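You operate a simulated robot arm through the tools that you are given. There is no shell and no other tool. Be economical: measure what you need, move in short steps, check, and stop when the job is done.

The job below is to be done with a simulated robot arm. You get a single attempt, and the scene is never put back.

Task
Put the white wedge on top of the white panel on the top of table four.
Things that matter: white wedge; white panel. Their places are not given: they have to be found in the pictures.

It is judged by the outcome, as a careful person would: the job done as asked, and still so three seconds after it is handed in. It fails if anything else is knocked over, pushed out of place, dropped, spilled or broken.

Robot
A 7-joint arm with a two-finger parallel gripper, fixed in place. Base frame: the origin is at the foot of the arm, x ahead of it, y to its left, z up; the work surface is at about z = 0.86. Lengths are in m, angles in degrees, forces in N, time in s.
With the tool pointing down near the work surface it reaches from about 0.3 to 0.7 m from the base axis. Its first joint turns from -66.0 to 66.0 degrees. Payload 1.57 kg.
The tool frame sits at the grasp point between the pads (the TCP): z along the fingers, y along the line on which they close. The tips reach 0.03 m beyond it. Largest opening 0.11 m; finger width 0.024, thickness 0.012; the body of the gripper, 0.048 by 0.112 m, starts 0.078 m behind the TCP.
Orientation is that of the tool frame in the base frame, as a unit quaternion [w, x, y, z]. With the fingers straight down and closing along the base's y, the tool's x points along the base's -x, its y along +y and its z along -z.

Tools
- The arm moves only by the tool send_rows. Its argument "series" is a list of rows, each a list of 3 entries, a list of its own where there are three numbers: the turn, a rotation vector about the tool's x, y, z in units of 90 degrees (1.0 is 90 degrees), then the shift along the tool's x, y, z in units of 200 mm (1.0 is 200 mm), then the opening in per cent of the stroke, from 0 (shut) to 100 (fully open). In form: [[[ax, ay, az], [tx, ty, tz], jaw], ...]. A call has 1 to 20 rows; each row is the pose to reach, as a shift and turn from the pose commanded when the call began, along the tool's axes at that moment. A call with a number of a shift or a turn outside -1 to 1 is refused whole. Each row takes 0.2 s and may step no farther than 0.05 m and 8.6 degrees from the row before; otherwise, or with a gripper value out of range, the whole call is refused. Where a pose cannot be reached the arm comes as near as it can. A force on the tool above 40 N (or 10 N above the force at the start of the call, whichever is more), or a blocked arm, ends the call early, and 0.2 s more pass. Each finger travels about 0.108 m/s and halts on what it meets, pressing with about 25 N; the grip force reading is that of the motor and also rises with nothing between the fingers. The clock runs only during rows and for 0.2 s after the last one: add rows that repeat a pose to give the fingers time. The reply holds the time, the measured pose of the TCP, the force on the tool along the base axes, the opening and the grip force, in the units named above and with some noise, and new pictures: "show" is both (left out), scene, wrist or none.
- Cameras (640 x 400 px; columns grow to the right, rows downward): "scene" is fixed at [0.1641, -0.3885, 1.4078]; the picture's right is [0.80, -0.60, 0.00], its down [-0.31, -0.41, -0.86] and it looks along [0.51, 0.68, -0.52] (base axes); focal length 310 px, centre (320, 200). "wrist" rides on the gripper at [0.07, 0.016, -0.141] in the tool frame; the picture's right is [-0.23, 0.97, 0.00], its down [-0.86, -0.20, -0.48] and it looks along [-0.47, -0.11, 0.88] (tool axes); focal length 222 px, centre (320, 200).
- measure_at(camera, pixels): there is no depth. For up to 12 entries [column, row, z] of the newest picture of that camera ("zoom" is the newest enlarged one), the place [x, y] in the base frame at which the ray of that pixel passes the height z, good to about 0.002 m. The clock stands still meanwhile.
- enlarge(camera, box): a new picture of the part [left, top, right, bottom] of that camera's present view, enlarged. The clock stands still meanwhile.
- sign_off(): hands the job in; it is judged then, once.

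Keep the steps short. Do not move on a guess: measure, check each grasp and each placing, and mend mistakes. In all there are 60 turns and 170 pictures (those below and enlarged ones count). Leave the gripper open and the arm clear of the work at the hand-in unless told otherwise, and finish with a single line.

The tools are called after "Call:" by a JSON object that holds its "method" and its "body". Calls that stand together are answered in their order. send_rows: Moves the arm, as the interface text tells. Its arguments: {"type":"object","properties":{"series":{"type":"array"},"show":{"type":"string","enum":["both","scene","wrist","none"]}},"required":["series"]} The other tools are called the same way: measure_at (camera, pixels) gives the place at which the rays of pixels pass given heights; enlarge (camera, box) takes an enlarged picture of a part of a camera's view; sign_off () hands the job in.

At the start:

```text
clock: 0.0
ee_pos: [0.3323, 0.2336, 1.1545]
tool_rot: [0.0, 0.0, 1.0, 0.0]
force: [0.0, 0.3, 0.4]
opening: 0.1098
grip_force: 0.1
```

scene: 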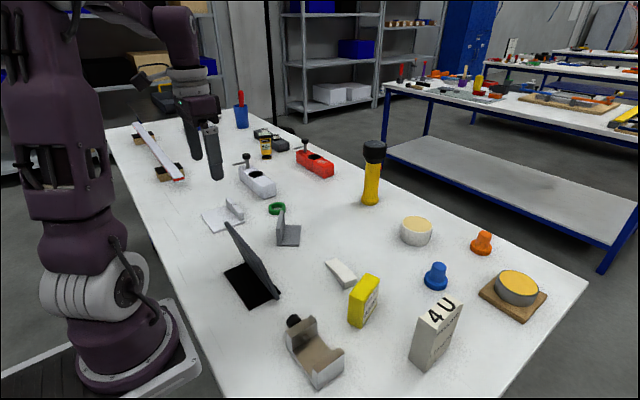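
wrist: 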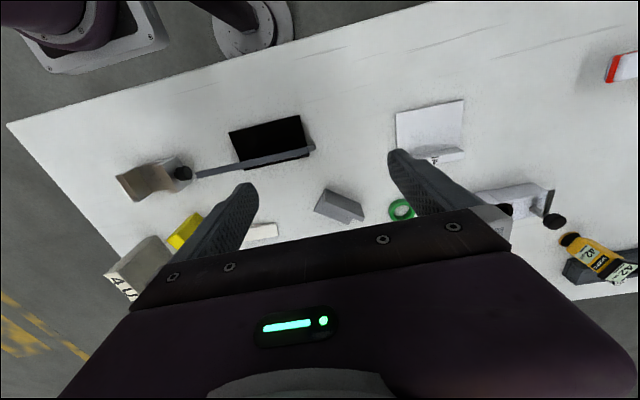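

I see a small white block near (341,272) and a white L-shaped plate near (222,215). I'll enlarge both to identify them.

Call:
{"method": "enlarge", "body": {"camera": "scene", "box": [180, 180, 320, 268]}}

Call:
{"method": "enlarge", "body": {"camera": "scene", "box": [280, 230, 420, 318]}}

Call:
{"method": "enlarge", "body": {"camera": "wrist", "box": [220, 80, 560, 290]}}

Call:
{"method": "enlarge", "body": {"camera": "scene", "box": [110, 100, 250, 188]}}

```text
4.55 times, centred on (250, 224) of scene
```

zoom: 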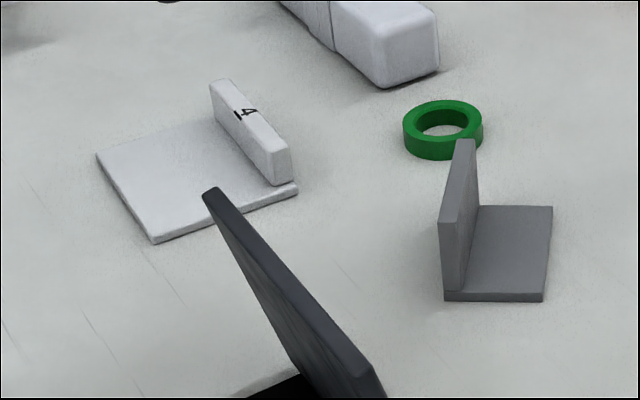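

```text
4.55 times, centred on (350, 274) of scene
```

zoom: 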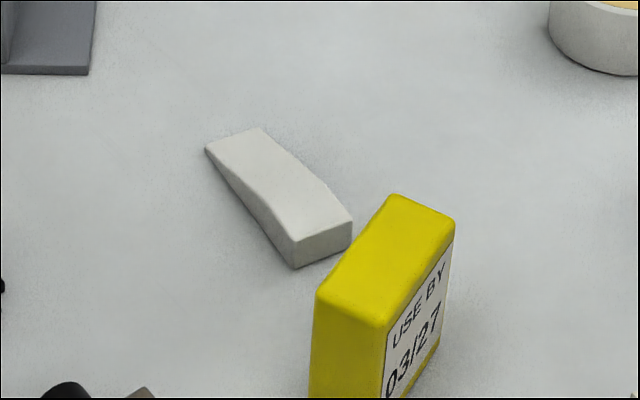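

```text
1.88 times, centred on (390, 185) of wrist
```

zoom: 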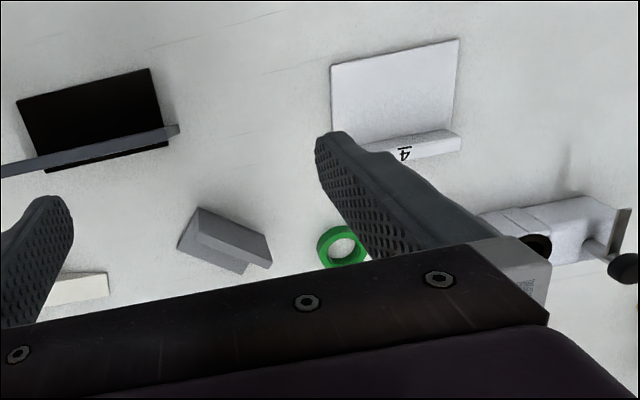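

```text
4.55 times, centred on (180, 144) of scene
```

zoom: 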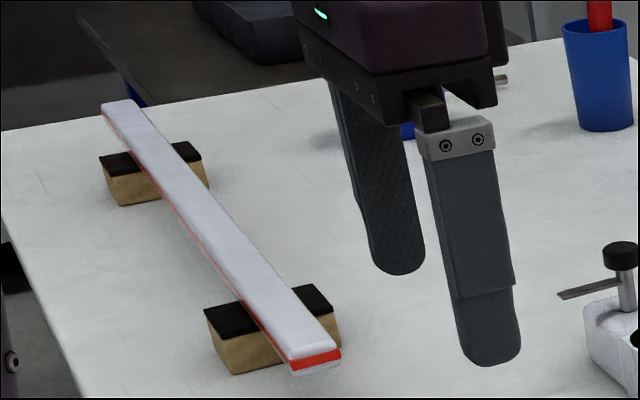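

The wedge is at scene (341,272), thin end up-left. The white plate with the "4" bar is the panel. Now I'll measure both.

Call:
{"method": "measure_at", "body": {"camera": "scene", "pixels": [[324.7, 263, 0.862], [337.3, 258.2, 0.862], [344.5, 288.9, 0.86], [356.6, 284.3, 0.86], [344.1, 282.8, 0.88], [357, 278.8, 0.88], [201, 214.1, 0.865], [213.7, 232.8, 0.865], [245, 221.8, 0.865], [240, 220, 0.865], [227, 205, 0.865]]}}

Call:
{"method": "measure_at", "body": {"camera": "wrist", "pixels": [[395.9, 114.8, 0.865], [463.9, 99.4, 0.865], [462, 148, 0.865]]}}

```text
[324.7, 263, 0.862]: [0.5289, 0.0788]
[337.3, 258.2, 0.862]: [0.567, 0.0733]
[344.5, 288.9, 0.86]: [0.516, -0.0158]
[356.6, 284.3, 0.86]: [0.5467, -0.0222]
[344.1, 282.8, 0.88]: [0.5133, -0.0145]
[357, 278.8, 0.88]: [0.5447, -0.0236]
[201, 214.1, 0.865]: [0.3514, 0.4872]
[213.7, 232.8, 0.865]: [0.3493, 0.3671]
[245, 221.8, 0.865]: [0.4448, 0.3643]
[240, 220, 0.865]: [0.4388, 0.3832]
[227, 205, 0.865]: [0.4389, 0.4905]
```

```text
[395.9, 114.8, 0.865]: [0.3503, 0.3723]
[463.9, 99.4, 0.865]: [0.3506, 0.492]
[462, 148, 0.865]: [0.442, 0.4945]
```

The wedge is about 0.095 × 0.035 m, centred at (0.540, 0.028), with its long axis 10° off base y. The panel covers x 0.35–0.445 and y 0.367–0.49, with the bar along its far x edge. I'll turn −80° about tool z and move to above the wedge, staying high.

Call:
{"method": "send_rows", "body": {"series": [[[0, 0, -0.089], [-0.095, -0.095, 0.03], 100], [[0, 0, -0.178], [-0.19, -0.19, 0.06], 100], [[0, 0, -0.267], [-0.285, -0.285, 0.09], 100], [[0, 0, -0.356], [-0.38, -0.38, 0.12], 100], [[0, 0, -0.445], [-0.475, -0.475, 0.15], 100], [[0, 0, -0.534], [-0.57, -0.57, 0.18], 100], [[0, 0, -0.623], [-0.665, -0.665, 0.21], 100], [[0, 0, -0.712], [-0.76, -0.76, 0.24], 100], [[0, 0, -0.801], [-0.855, -0.855, 0.27], 100], [[0, 0, -0.889], [-0.95, -0.95, 0.3], 100], [[0, 0, -0.889], [-0.95, -0.95, 0.3], 100]]}}

```text
clock: 2.4
ee_pos: [0.5232, 0.0449, 1.0953]
tool_rot: [0.0, -0.643, 0.766, 0.0]
force: [-0.5, 1.2, -0.9]
opening: 0.1098
grip_force: 0.0
```

scene: 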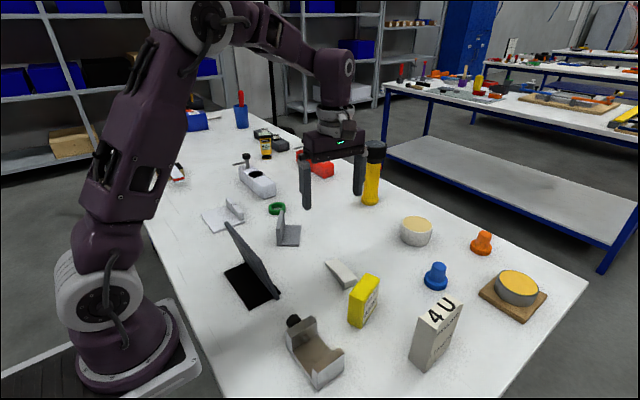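
wrist: 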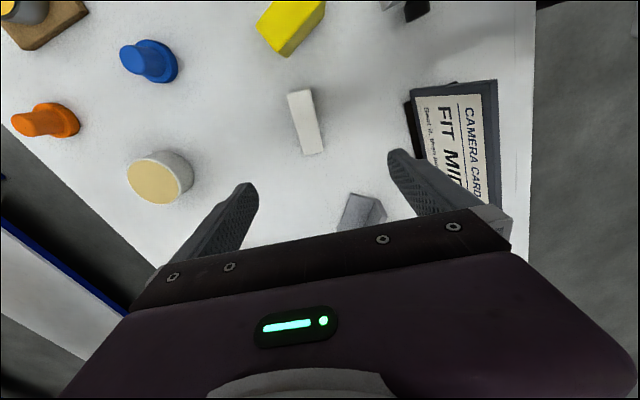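

The wedge is in the wrist view at about (307,122). I'll enlarge to get its edges, and check the upright plate and yellow box as obstacles.

Call:
{"method": "enlarge", "body": {"camera": "wrist", "box": [230, 0, 518, 180]}}

Call:
{"method": "measure_at", "body": {"camera": "wrist", "pixels": [[497, 80, 0.95], [413, 92, 0.95], [405, 102, 0.86], [423, 185, 0.95], [420, 152, 0.86], [288, 56, 0.92], [257, 28, 0.92], [386, 210, 0.9], [340, 222, 0.9]]}}

Call:
{"method": "measure_at", "body": {"camera": "scene", "pixels": [[228, 225, 0.95], [278, 297, 0.95], [278, 299, 0.87], [350, 325, 0.86], [350, 293, 0.91], [366, 275, 0.91]]}}

```text
2.22 times, centred on (374, 90) of wrist
```

zoom: 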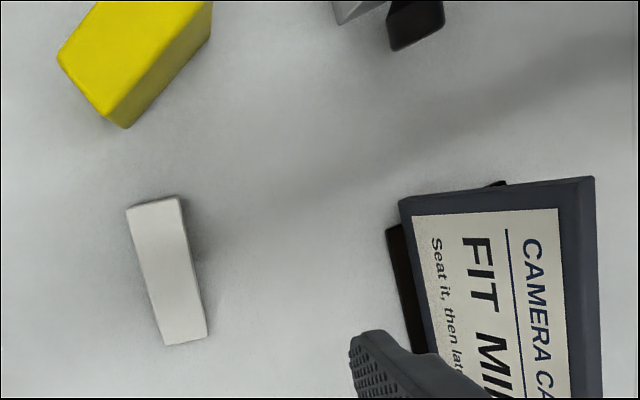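

```text
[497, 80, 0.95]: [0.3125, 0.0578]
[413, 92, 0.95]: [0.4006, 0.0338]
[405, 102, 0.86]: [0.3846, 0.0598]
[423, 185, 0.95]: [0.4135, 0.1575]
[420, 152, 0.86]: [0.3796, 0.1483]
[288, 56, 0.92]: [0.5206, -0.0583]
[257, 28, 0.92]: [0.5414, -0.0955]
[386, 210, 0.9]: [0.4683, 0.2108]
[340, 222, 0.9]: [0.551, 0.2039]
```

```text
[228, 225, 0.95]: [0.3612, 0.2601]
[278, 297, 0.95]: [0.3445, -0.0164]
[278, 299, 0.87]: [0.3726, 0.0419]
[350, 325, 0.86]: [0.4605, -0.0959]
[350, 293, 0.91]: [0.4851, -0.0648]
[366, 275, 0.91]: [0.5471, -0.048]
```

Obstacles are clear: the upright is at x < 0.41 and the yellow box at y < −0.045. Next I'll check the wedge corners from this picture.

Call:
{"method": "measure_at", "body": {"camera": "zoom", "pixels": [[127, 208, 0.88], [178, 196, 0.88], [165, 345, 0.863], [207, 336, 0.863], [145, 272, 0.873], [190, 265, 0.873], [207, 310, 0.86]]}}

```text
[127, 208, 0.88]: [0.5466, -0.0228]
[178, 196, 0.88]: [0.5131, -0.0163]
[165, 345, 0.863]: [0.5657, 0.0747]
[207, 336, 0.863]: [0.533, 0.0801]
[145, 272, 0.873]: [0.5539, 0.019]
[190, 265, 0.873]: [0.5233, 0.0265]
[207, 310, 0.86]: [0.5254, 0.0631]
```

Both cameras agree. The grasp point, nearer the thick end, is (0.537, 0.0145). I'll shift over it and go down to z ≈ 0.93, then check.

Call:
{"method": "send_rows", "body": {"series": [[[0, 0, 0.016], [0.07, -0.047, 0.1], 80], [[0, 0, 0.016], [0.138, -0.094, 0.25], 70], [[0, 0, 0.016], [0.138, -0.094, 0.45], 65], [[0, 0, 0.016], [0.138, -0.094, 0.65], 65], [[0, 0, 0.016], [0.138, -0.094, 0.826], 65], [[0, 0, 0.016], [0.138, -0.094, 0.826], 65]]}}

```text
clock: 3.8
ee_pos: [0.5363, 0.0146, 0.9318]
tool_rot: [0.0, -0.634, 0.774, 0.0]
force: [0.0, 0.1, 0.1]
opening: 0.0714
grip_force: 0.1
```

scene: 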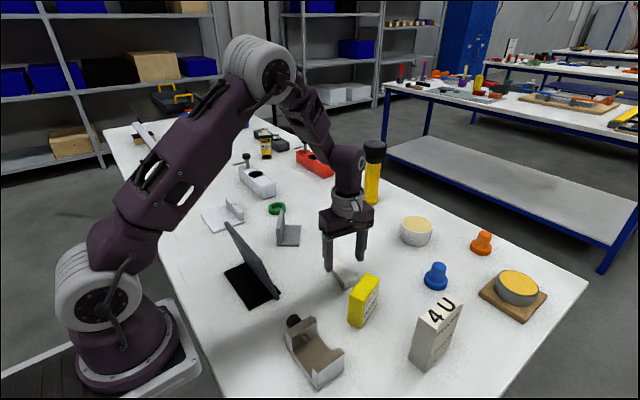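
wrist: 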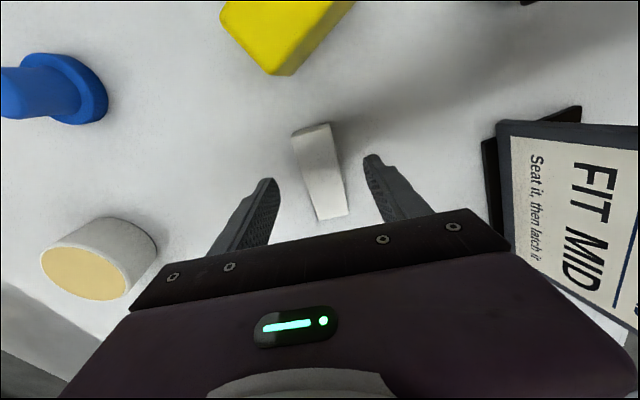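

The wedge is centred between the fingers. I'll go down to TCP z ≈ 0.893, with the tips just above the table, and close.

Call:
{"method": "send_rows", "body": {"series": [[[0, 0, 0], [0, 0, 0.1], 65], [[0, 0, 0], [0, 0, 0.193], 65], [[0, 0, 0], [0, 0, 0.193], 65], [[0, 0, 0], [0, 0, 0.193], 45], [[0, 0, 0], [0, 0, 0.193], 35], [[0, 0, 0], [0, 0, 0.193], 20], [[0, 0, 0], [0, 0, 0.193], 20], [[0, 0, 0], [0, 0, 0.193], 20]]}}

```text
clock: 5.6
ee_pos: [0.5366, 0.0137, 0.8913]
tool_rot: [0.0, -0.633, 0.774, 0.0]
force: [-0.3, -0.1, 0.2]
opening: 0.0346
grip_force: 25.6
```

scene: 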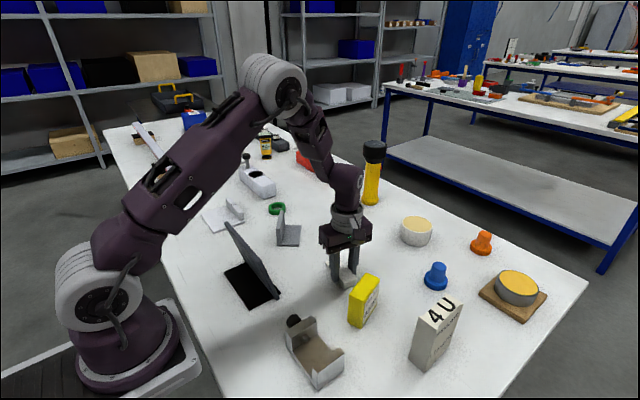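
wrist: 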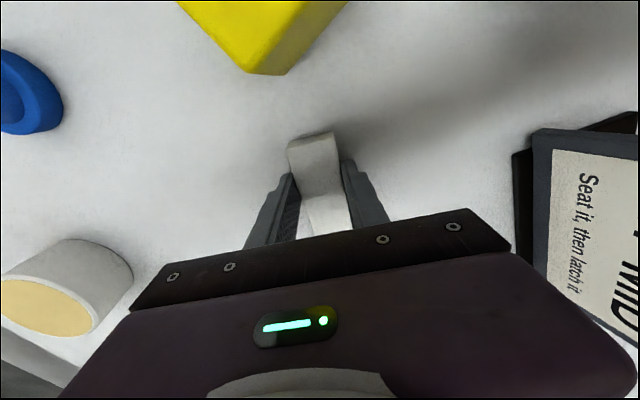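

It is gripped: opening 0.0346, force 25.6 N. Next I lift 0.17 m.

Call:
{"method": "send_rows", "body": {"series": [[[0, 0, 0], [0, 0, -0.1], 20], [[0, 0, 0], [0, 0, -0.25], 20], [[0, 0, 0], [0, 0, -0.45], 20], [[0, 0, 0], [0, 0, -0.65], 20], [[0, 0, 0], [0, 0, -0.85], 20], [[0, 0, 0], [0, 0, -0.85], 20]]}}

```text
clock: 7.0
ee_pos: [0.5389, 0.0122, 1.0634]
tool_rot: [0.0, -0.633, 0.774, 0.0]
force: [0.7, -0.3, -1.2]
opening: 0.035
grip_force: 24.9
```

scene: 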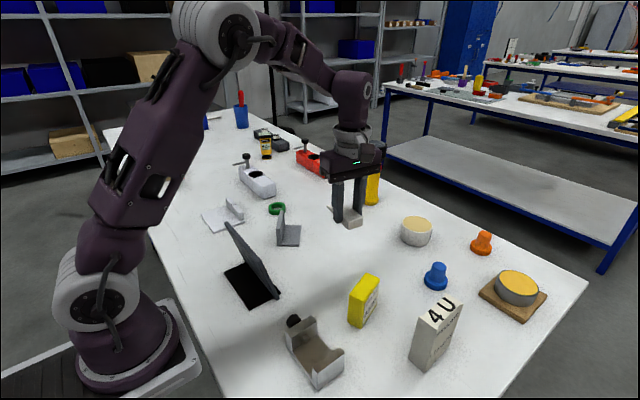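
wrist: 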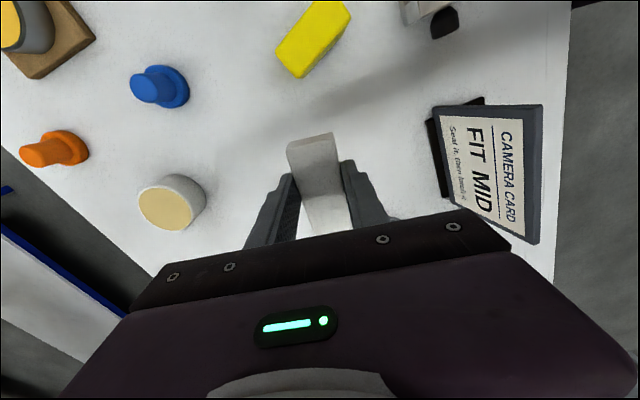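

The wedge is held firmly and level. I'll carry it toward the panel, staying high, in two halves. This is the first half.

Call:
{"method": "send_rows", "body": {"series": [[[0, 0, -0.02], [-0.13, 0.08, 0], 20], [[0, 0, -0.04], [-0.26, 0.165, 0], 20], [[0, 0, -0.06], [-0.39, 0.25, 0], 20], [[0, 0, -0.08], [-0.52, 0.33, 0], 20], [[0, 0, -0.1], [-0.65, 0.41, 0], 20], [[0, 0, -0.12], [-0.78, 0.495, 0], 20], [[0, 0, -0.127], [-0.91, 0.578, 0], 20], [[0, 0, -0.127], [-0.91, 0.578, 0], 20]], "show": "scene"}}

```text
clock: 8.8
ee_pos: [0.4595, 0.2131, 1.0616]
tool_rot: [0.0, 0.707, -0.707, 0.001]
force: [-0.4, 0.0, -0.1]
opening: 0.0351
grip_force: 24.7
```

scene: 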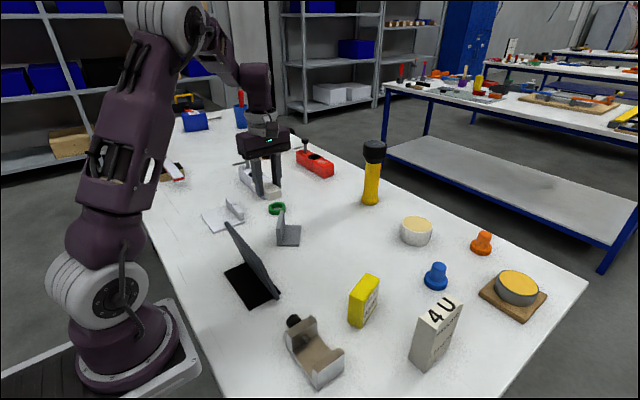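

The tool is now square to the base axes. Second half of the carry, to above the panel.

Call:
{"method": "send_rows", "body": {"series": [[[0, 0, 0], [-0.15, 0.06, 0], 20], [[0, 0, 0], [-0.32, 0.125, 0], 20], [[0, 0, 0], [-0.49, 0.19, 0], 20], [[0, 0, 0], [-0.66, 0.25, 0], 20], [[0, 0, 0], [-0.83, 0.31, 0], 20], [[0, 0, 0], [-0.995, 0.37, 0], 20], [[0, 0, 0], [-0.995, 0.37, 0], 20]]}}

```text
clock: 10.4
ee_pos: [0.3861, 0.4147, 1.062]
tool_rot: [0.0, -0.707, 0.707, 0.001]
force: [-0.6, 0.2, -0.4]
opening: 0.0348
grip_force: 25.7
```

scene: 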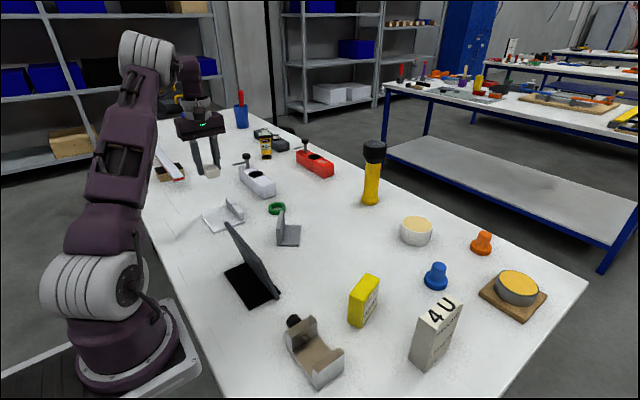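
wrist: 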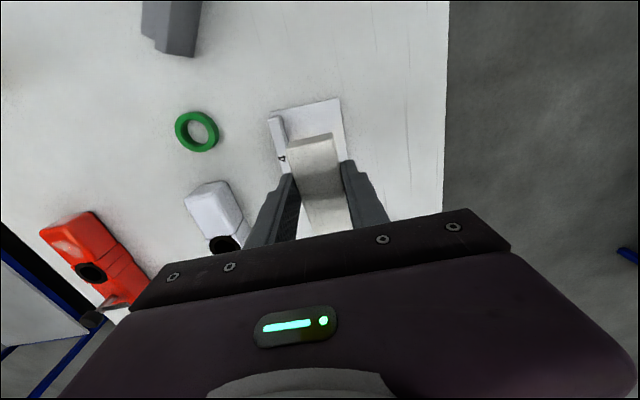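

I'll enlarge both views to get the bar's inner face, the plate edges and the neighbouring plane tool.

Call:
{"method": "enlarge", "body": {"camera": "scene", "box": [185, 150, 285, 250]}}

Call:
{"method": "enlarge", "body": {"camera": "wrist", "box": [170, 80, 400, 260]}}

```text
4.00 times, centred on (235, 200) of scene
```

zoom: 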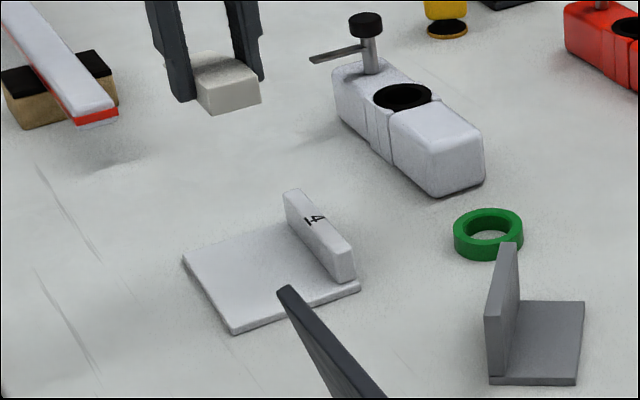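

```text
2.22 times, centred on (285, 170) of wrist
```

zoom: 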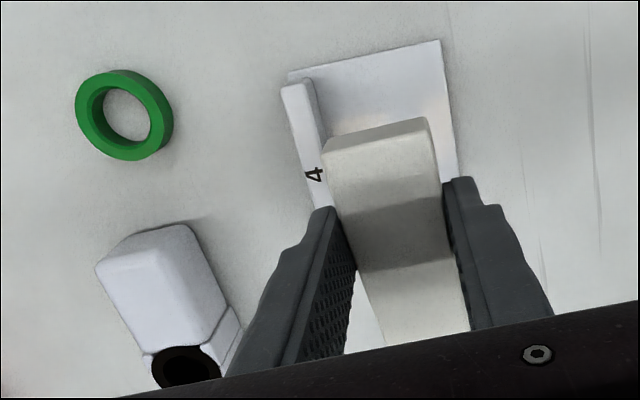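

Call:
{"method": "measure_at", "body": {"camera": "zoom", "pixels": [[440, 41, 0.865], [290, 72, 0.865], [457, 177, 0.865], [283, 87, 0.885], [312, 80, 0.885], [327, 133, 0.866], [97, 268, 0.895], [195, 228, 0.895], [240, 322, 0.895]]}}

Call:
{"method": "measure_at", "body": {"camera": "scene", "pixels": [[263.75, 198.75, 0.86], [246, 155, 0.95], [232.5, 164.5, 0.93], [201, 214.7, 0.865], [213.3, 233, 0.865], [240, 221, 0.866], [235.5, 218, 0.868], [226, 198, 0.89], [244, 213, 0.885], [239, 212, 0.885]]}}

```text
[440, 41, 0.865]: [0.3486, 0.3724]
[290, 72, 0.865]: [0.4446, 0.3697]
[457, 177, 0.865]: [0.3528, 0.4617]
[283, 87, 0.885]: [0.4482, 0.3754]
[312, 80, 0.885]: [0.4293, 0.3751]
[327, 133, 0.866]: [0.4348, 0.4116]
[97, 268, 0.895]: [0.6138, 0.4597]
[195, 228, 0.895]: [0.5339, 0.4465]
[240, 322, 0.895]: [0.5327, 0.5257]
```

```text
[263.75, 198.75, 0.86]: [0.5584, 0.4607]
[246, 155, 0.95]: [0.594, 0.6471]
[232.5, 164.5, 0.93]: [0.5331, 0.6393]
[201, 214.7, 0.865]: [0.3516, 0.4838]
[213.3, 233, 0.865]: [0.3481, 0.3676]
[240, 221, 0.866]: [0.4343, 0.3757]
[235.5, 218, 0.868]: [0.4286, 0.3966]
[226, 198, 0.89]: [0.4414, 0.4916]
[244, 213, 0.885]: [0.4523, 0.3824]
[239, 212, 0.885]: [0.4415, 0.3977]
```

The bar's inner face is at x ≈ 0.43, the plate is clear at x 0.35–0.43, and the plane tool is at x > 0.53. I'll shift 3 mm away from the bar and go down to TCP z ≈ 0.907, just above contact.

Call:
{"method": "send_rows", "body": {"series": [[[0, 0, 0], [0, 0.015, 0.15], 20], [[0, 0, 0], [0, 0.015, 0.32], 20], [[0, 0, 0], [0, 0.015, 0.49], 20], [[0, 0, 0], [0, 0.015, 0.64], 20], [[0, 0, 0], [0, 0.015, 0.74], 20], [[0, 0, 0], [0, 0.015, 0.775], 20], [[0, 0, 0], [0, 0.015, 0.775], 20]]}}

Call:
{"method": "enlarge", "body": {"camera": "scene", "box": [175, 150, 275, 250]}}

```text
clock: 12.0
ee_pos: [0.3835, 0.4141, 0.9075]
tool_rot: [0.0, 0.707, -0.707, 0.0]
force: [0.4, -0.2, -0.7]
opening: 0.035
grip_force: 24.6
```

scene: 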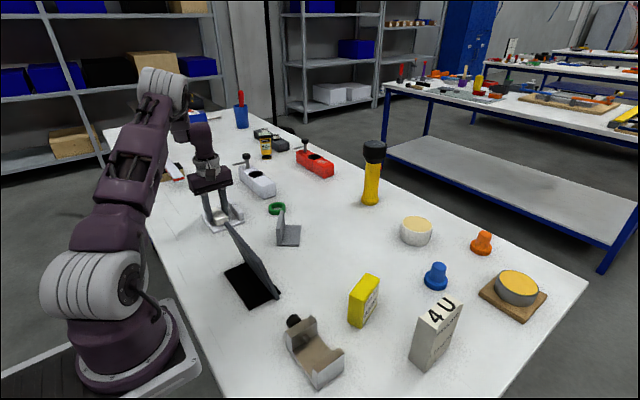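
wrist: 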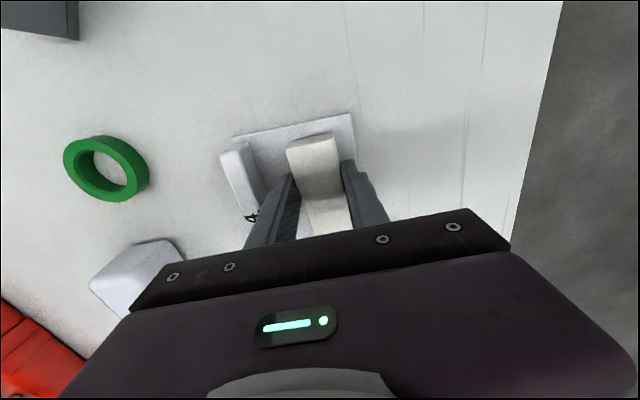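

```text
4.00 times, centred on (225, 200) of scene
```

zoom: 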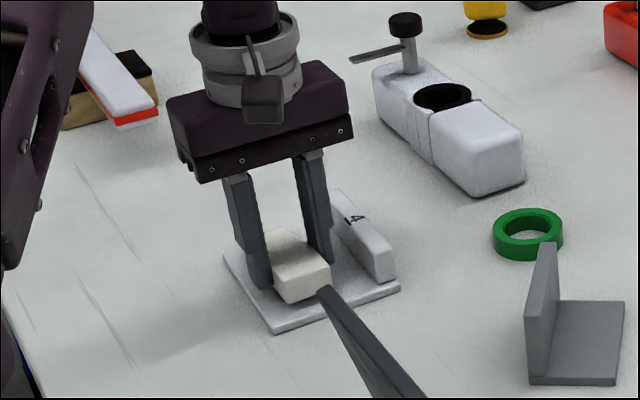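

The wedge hovers over the free part of the panel. I'll lower it in small steps and watch the force.

Call:
{"method": "send_rows", "body": {"series": [[[0, 0, 0], [0, 0, 0.015], 20], [[0, 0, 0], [0, 0, 0.03], 20], [[0, 0, 0], [0, 0, 0.04], 20], [[0, 0, 0], [0, 0, 0.04], 20]], "show": "none"}}

```text
clock: 13.0
ee_pos: [0.3821, 0.4142, 0.9007]
tool_rot: [-0.001, 0.707, -0.707, -0.001]
force: [-1.9, -3.0, 21.5]
opening: 0.0351
grip_force: 25.1
```

Contact is at z ≈ 0.901 with 21 N. I'll ease up 1 mm and open a little, to 50 % so the finger stays clear of the bar.

Call:
{"method": "send_rows", "body": {"series": [[[0, 0, 0], [0, 0, -0.005], 20], [[0, 0, 0], [0, 0, -0.005], 20], [[0, 0, 0], [0, 0, -0.005], 40], [[0, 0, 0], [0, 0, -0.005], 48], [[0, 0, 0], [0, 0, -0.005], 48]]}}

Call:
{"method": "enlarge", "body": {"camera": "scene", "box": [175, 150, 275, 250]}}

```text
clock: 14.2
ee_pos: [0.3819, 0.4139, 0.8998]
tool_rot: [0.0, -0.707, 0.707, 0.0]
force: [-0.2, 0.4, -0.2]
opening: 0.0527
grip_force: 0.1
```

scene: 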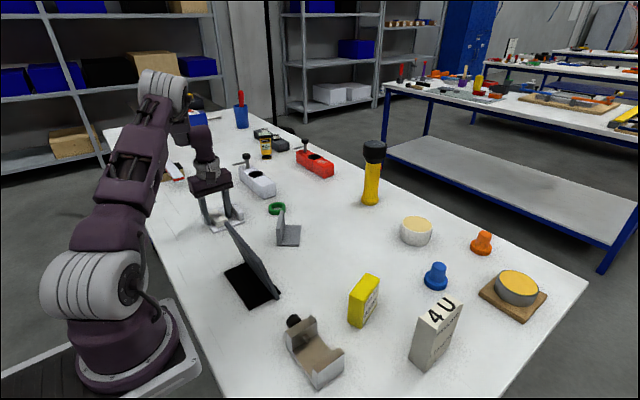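
wrist: 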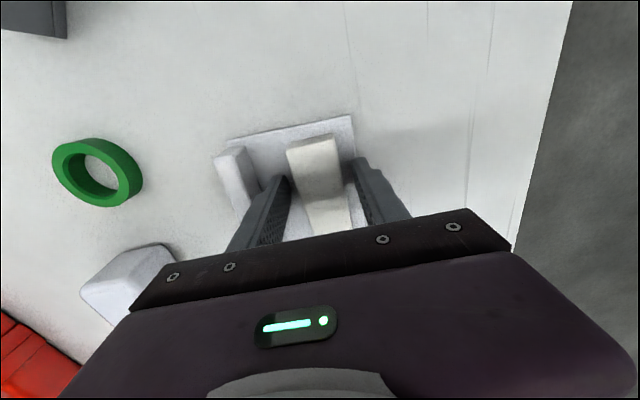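

```text
4.00 times, centred on (225, 200) of scene
```

zoom: 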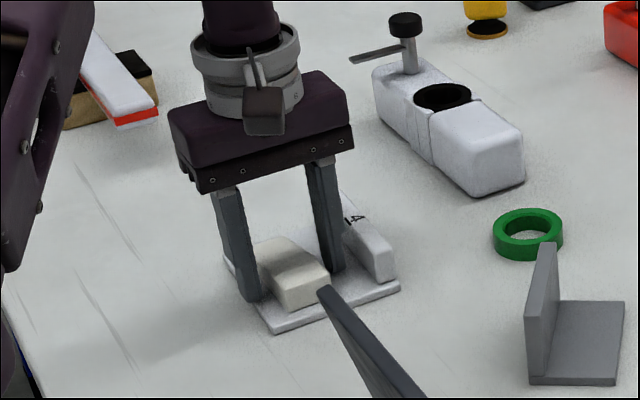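

The wedge is released and resting on the panel, with both fingers clear. I'll go straight up.

Call:
{"method": "send_rows", "body": {"series": [[[0, 0, 0], [0, 0, -0.05], 48], [[0, 0, 0], [0, 0, -0.15], 48], [[0, 0, 0], [0, 0, -0.35], 48], [[0, 0, 0], [0, 0, -0.55], 60], [[0, 0, 0], [0, 0, -0.75], 80], [[0, 0, 0], [0, 0, -0.95], 100], [[0, 0, 0], [0, 0, -0.95], 100]]}}

Call:
{"method": "enlarge", "body": {"camera": "scene", "box": [175, 150, 275, 250]}}

Call:
{"method": "enlarge", "body": {"camera": "wrist", "box": [200, 80, 400, 240]}}

```text
clock: 15.8
ee_pos: [0.3821, 0.4159, 1.0897]
tool_rot: [0.0, 0.707, -0.707, 0.0]
force: [-0.4, -0.3, -0.1]
opening: 0.1101
grip_force: 0.0
```

scene: 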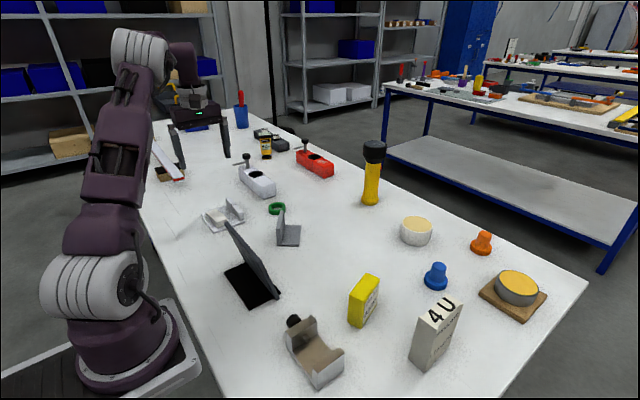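
wrist: 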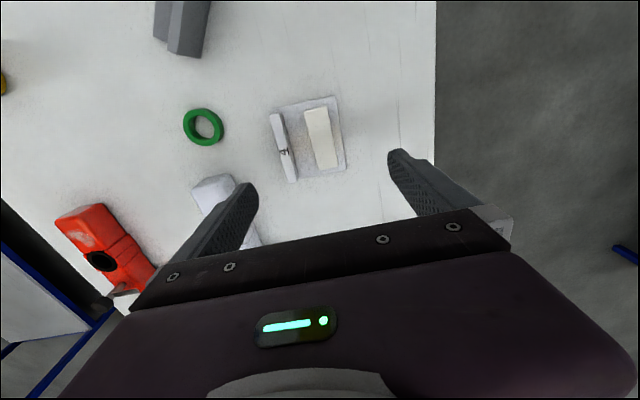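

```text
4.00 times, centred on (225, 200) of scene
```

zoom: 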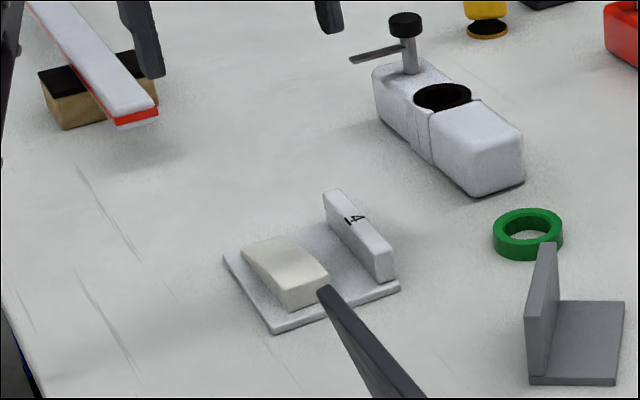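

```text
2.50 times, centred on (300, 160) of wrist
```

zoom: 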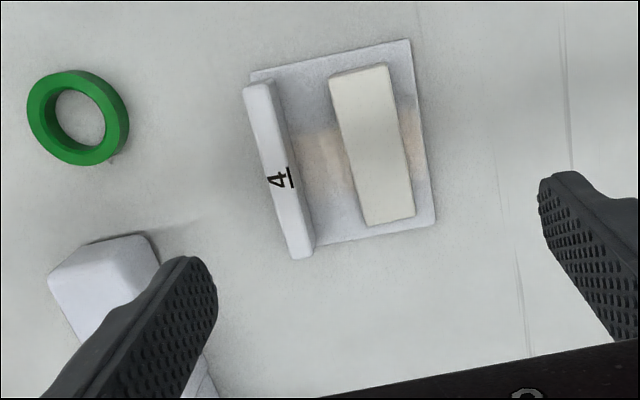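

The wedge lies fully within the panel's edges. Nothing else has moved, and the gripper is open and clear, so I'm handing in.

Call:
{"method": "sign_off", "body": {}}

```text
The job is handed in.
```

The white wedge is resting flat on the white panel marked "4", nothing else was moved, and the gripper is open and clear of the work.
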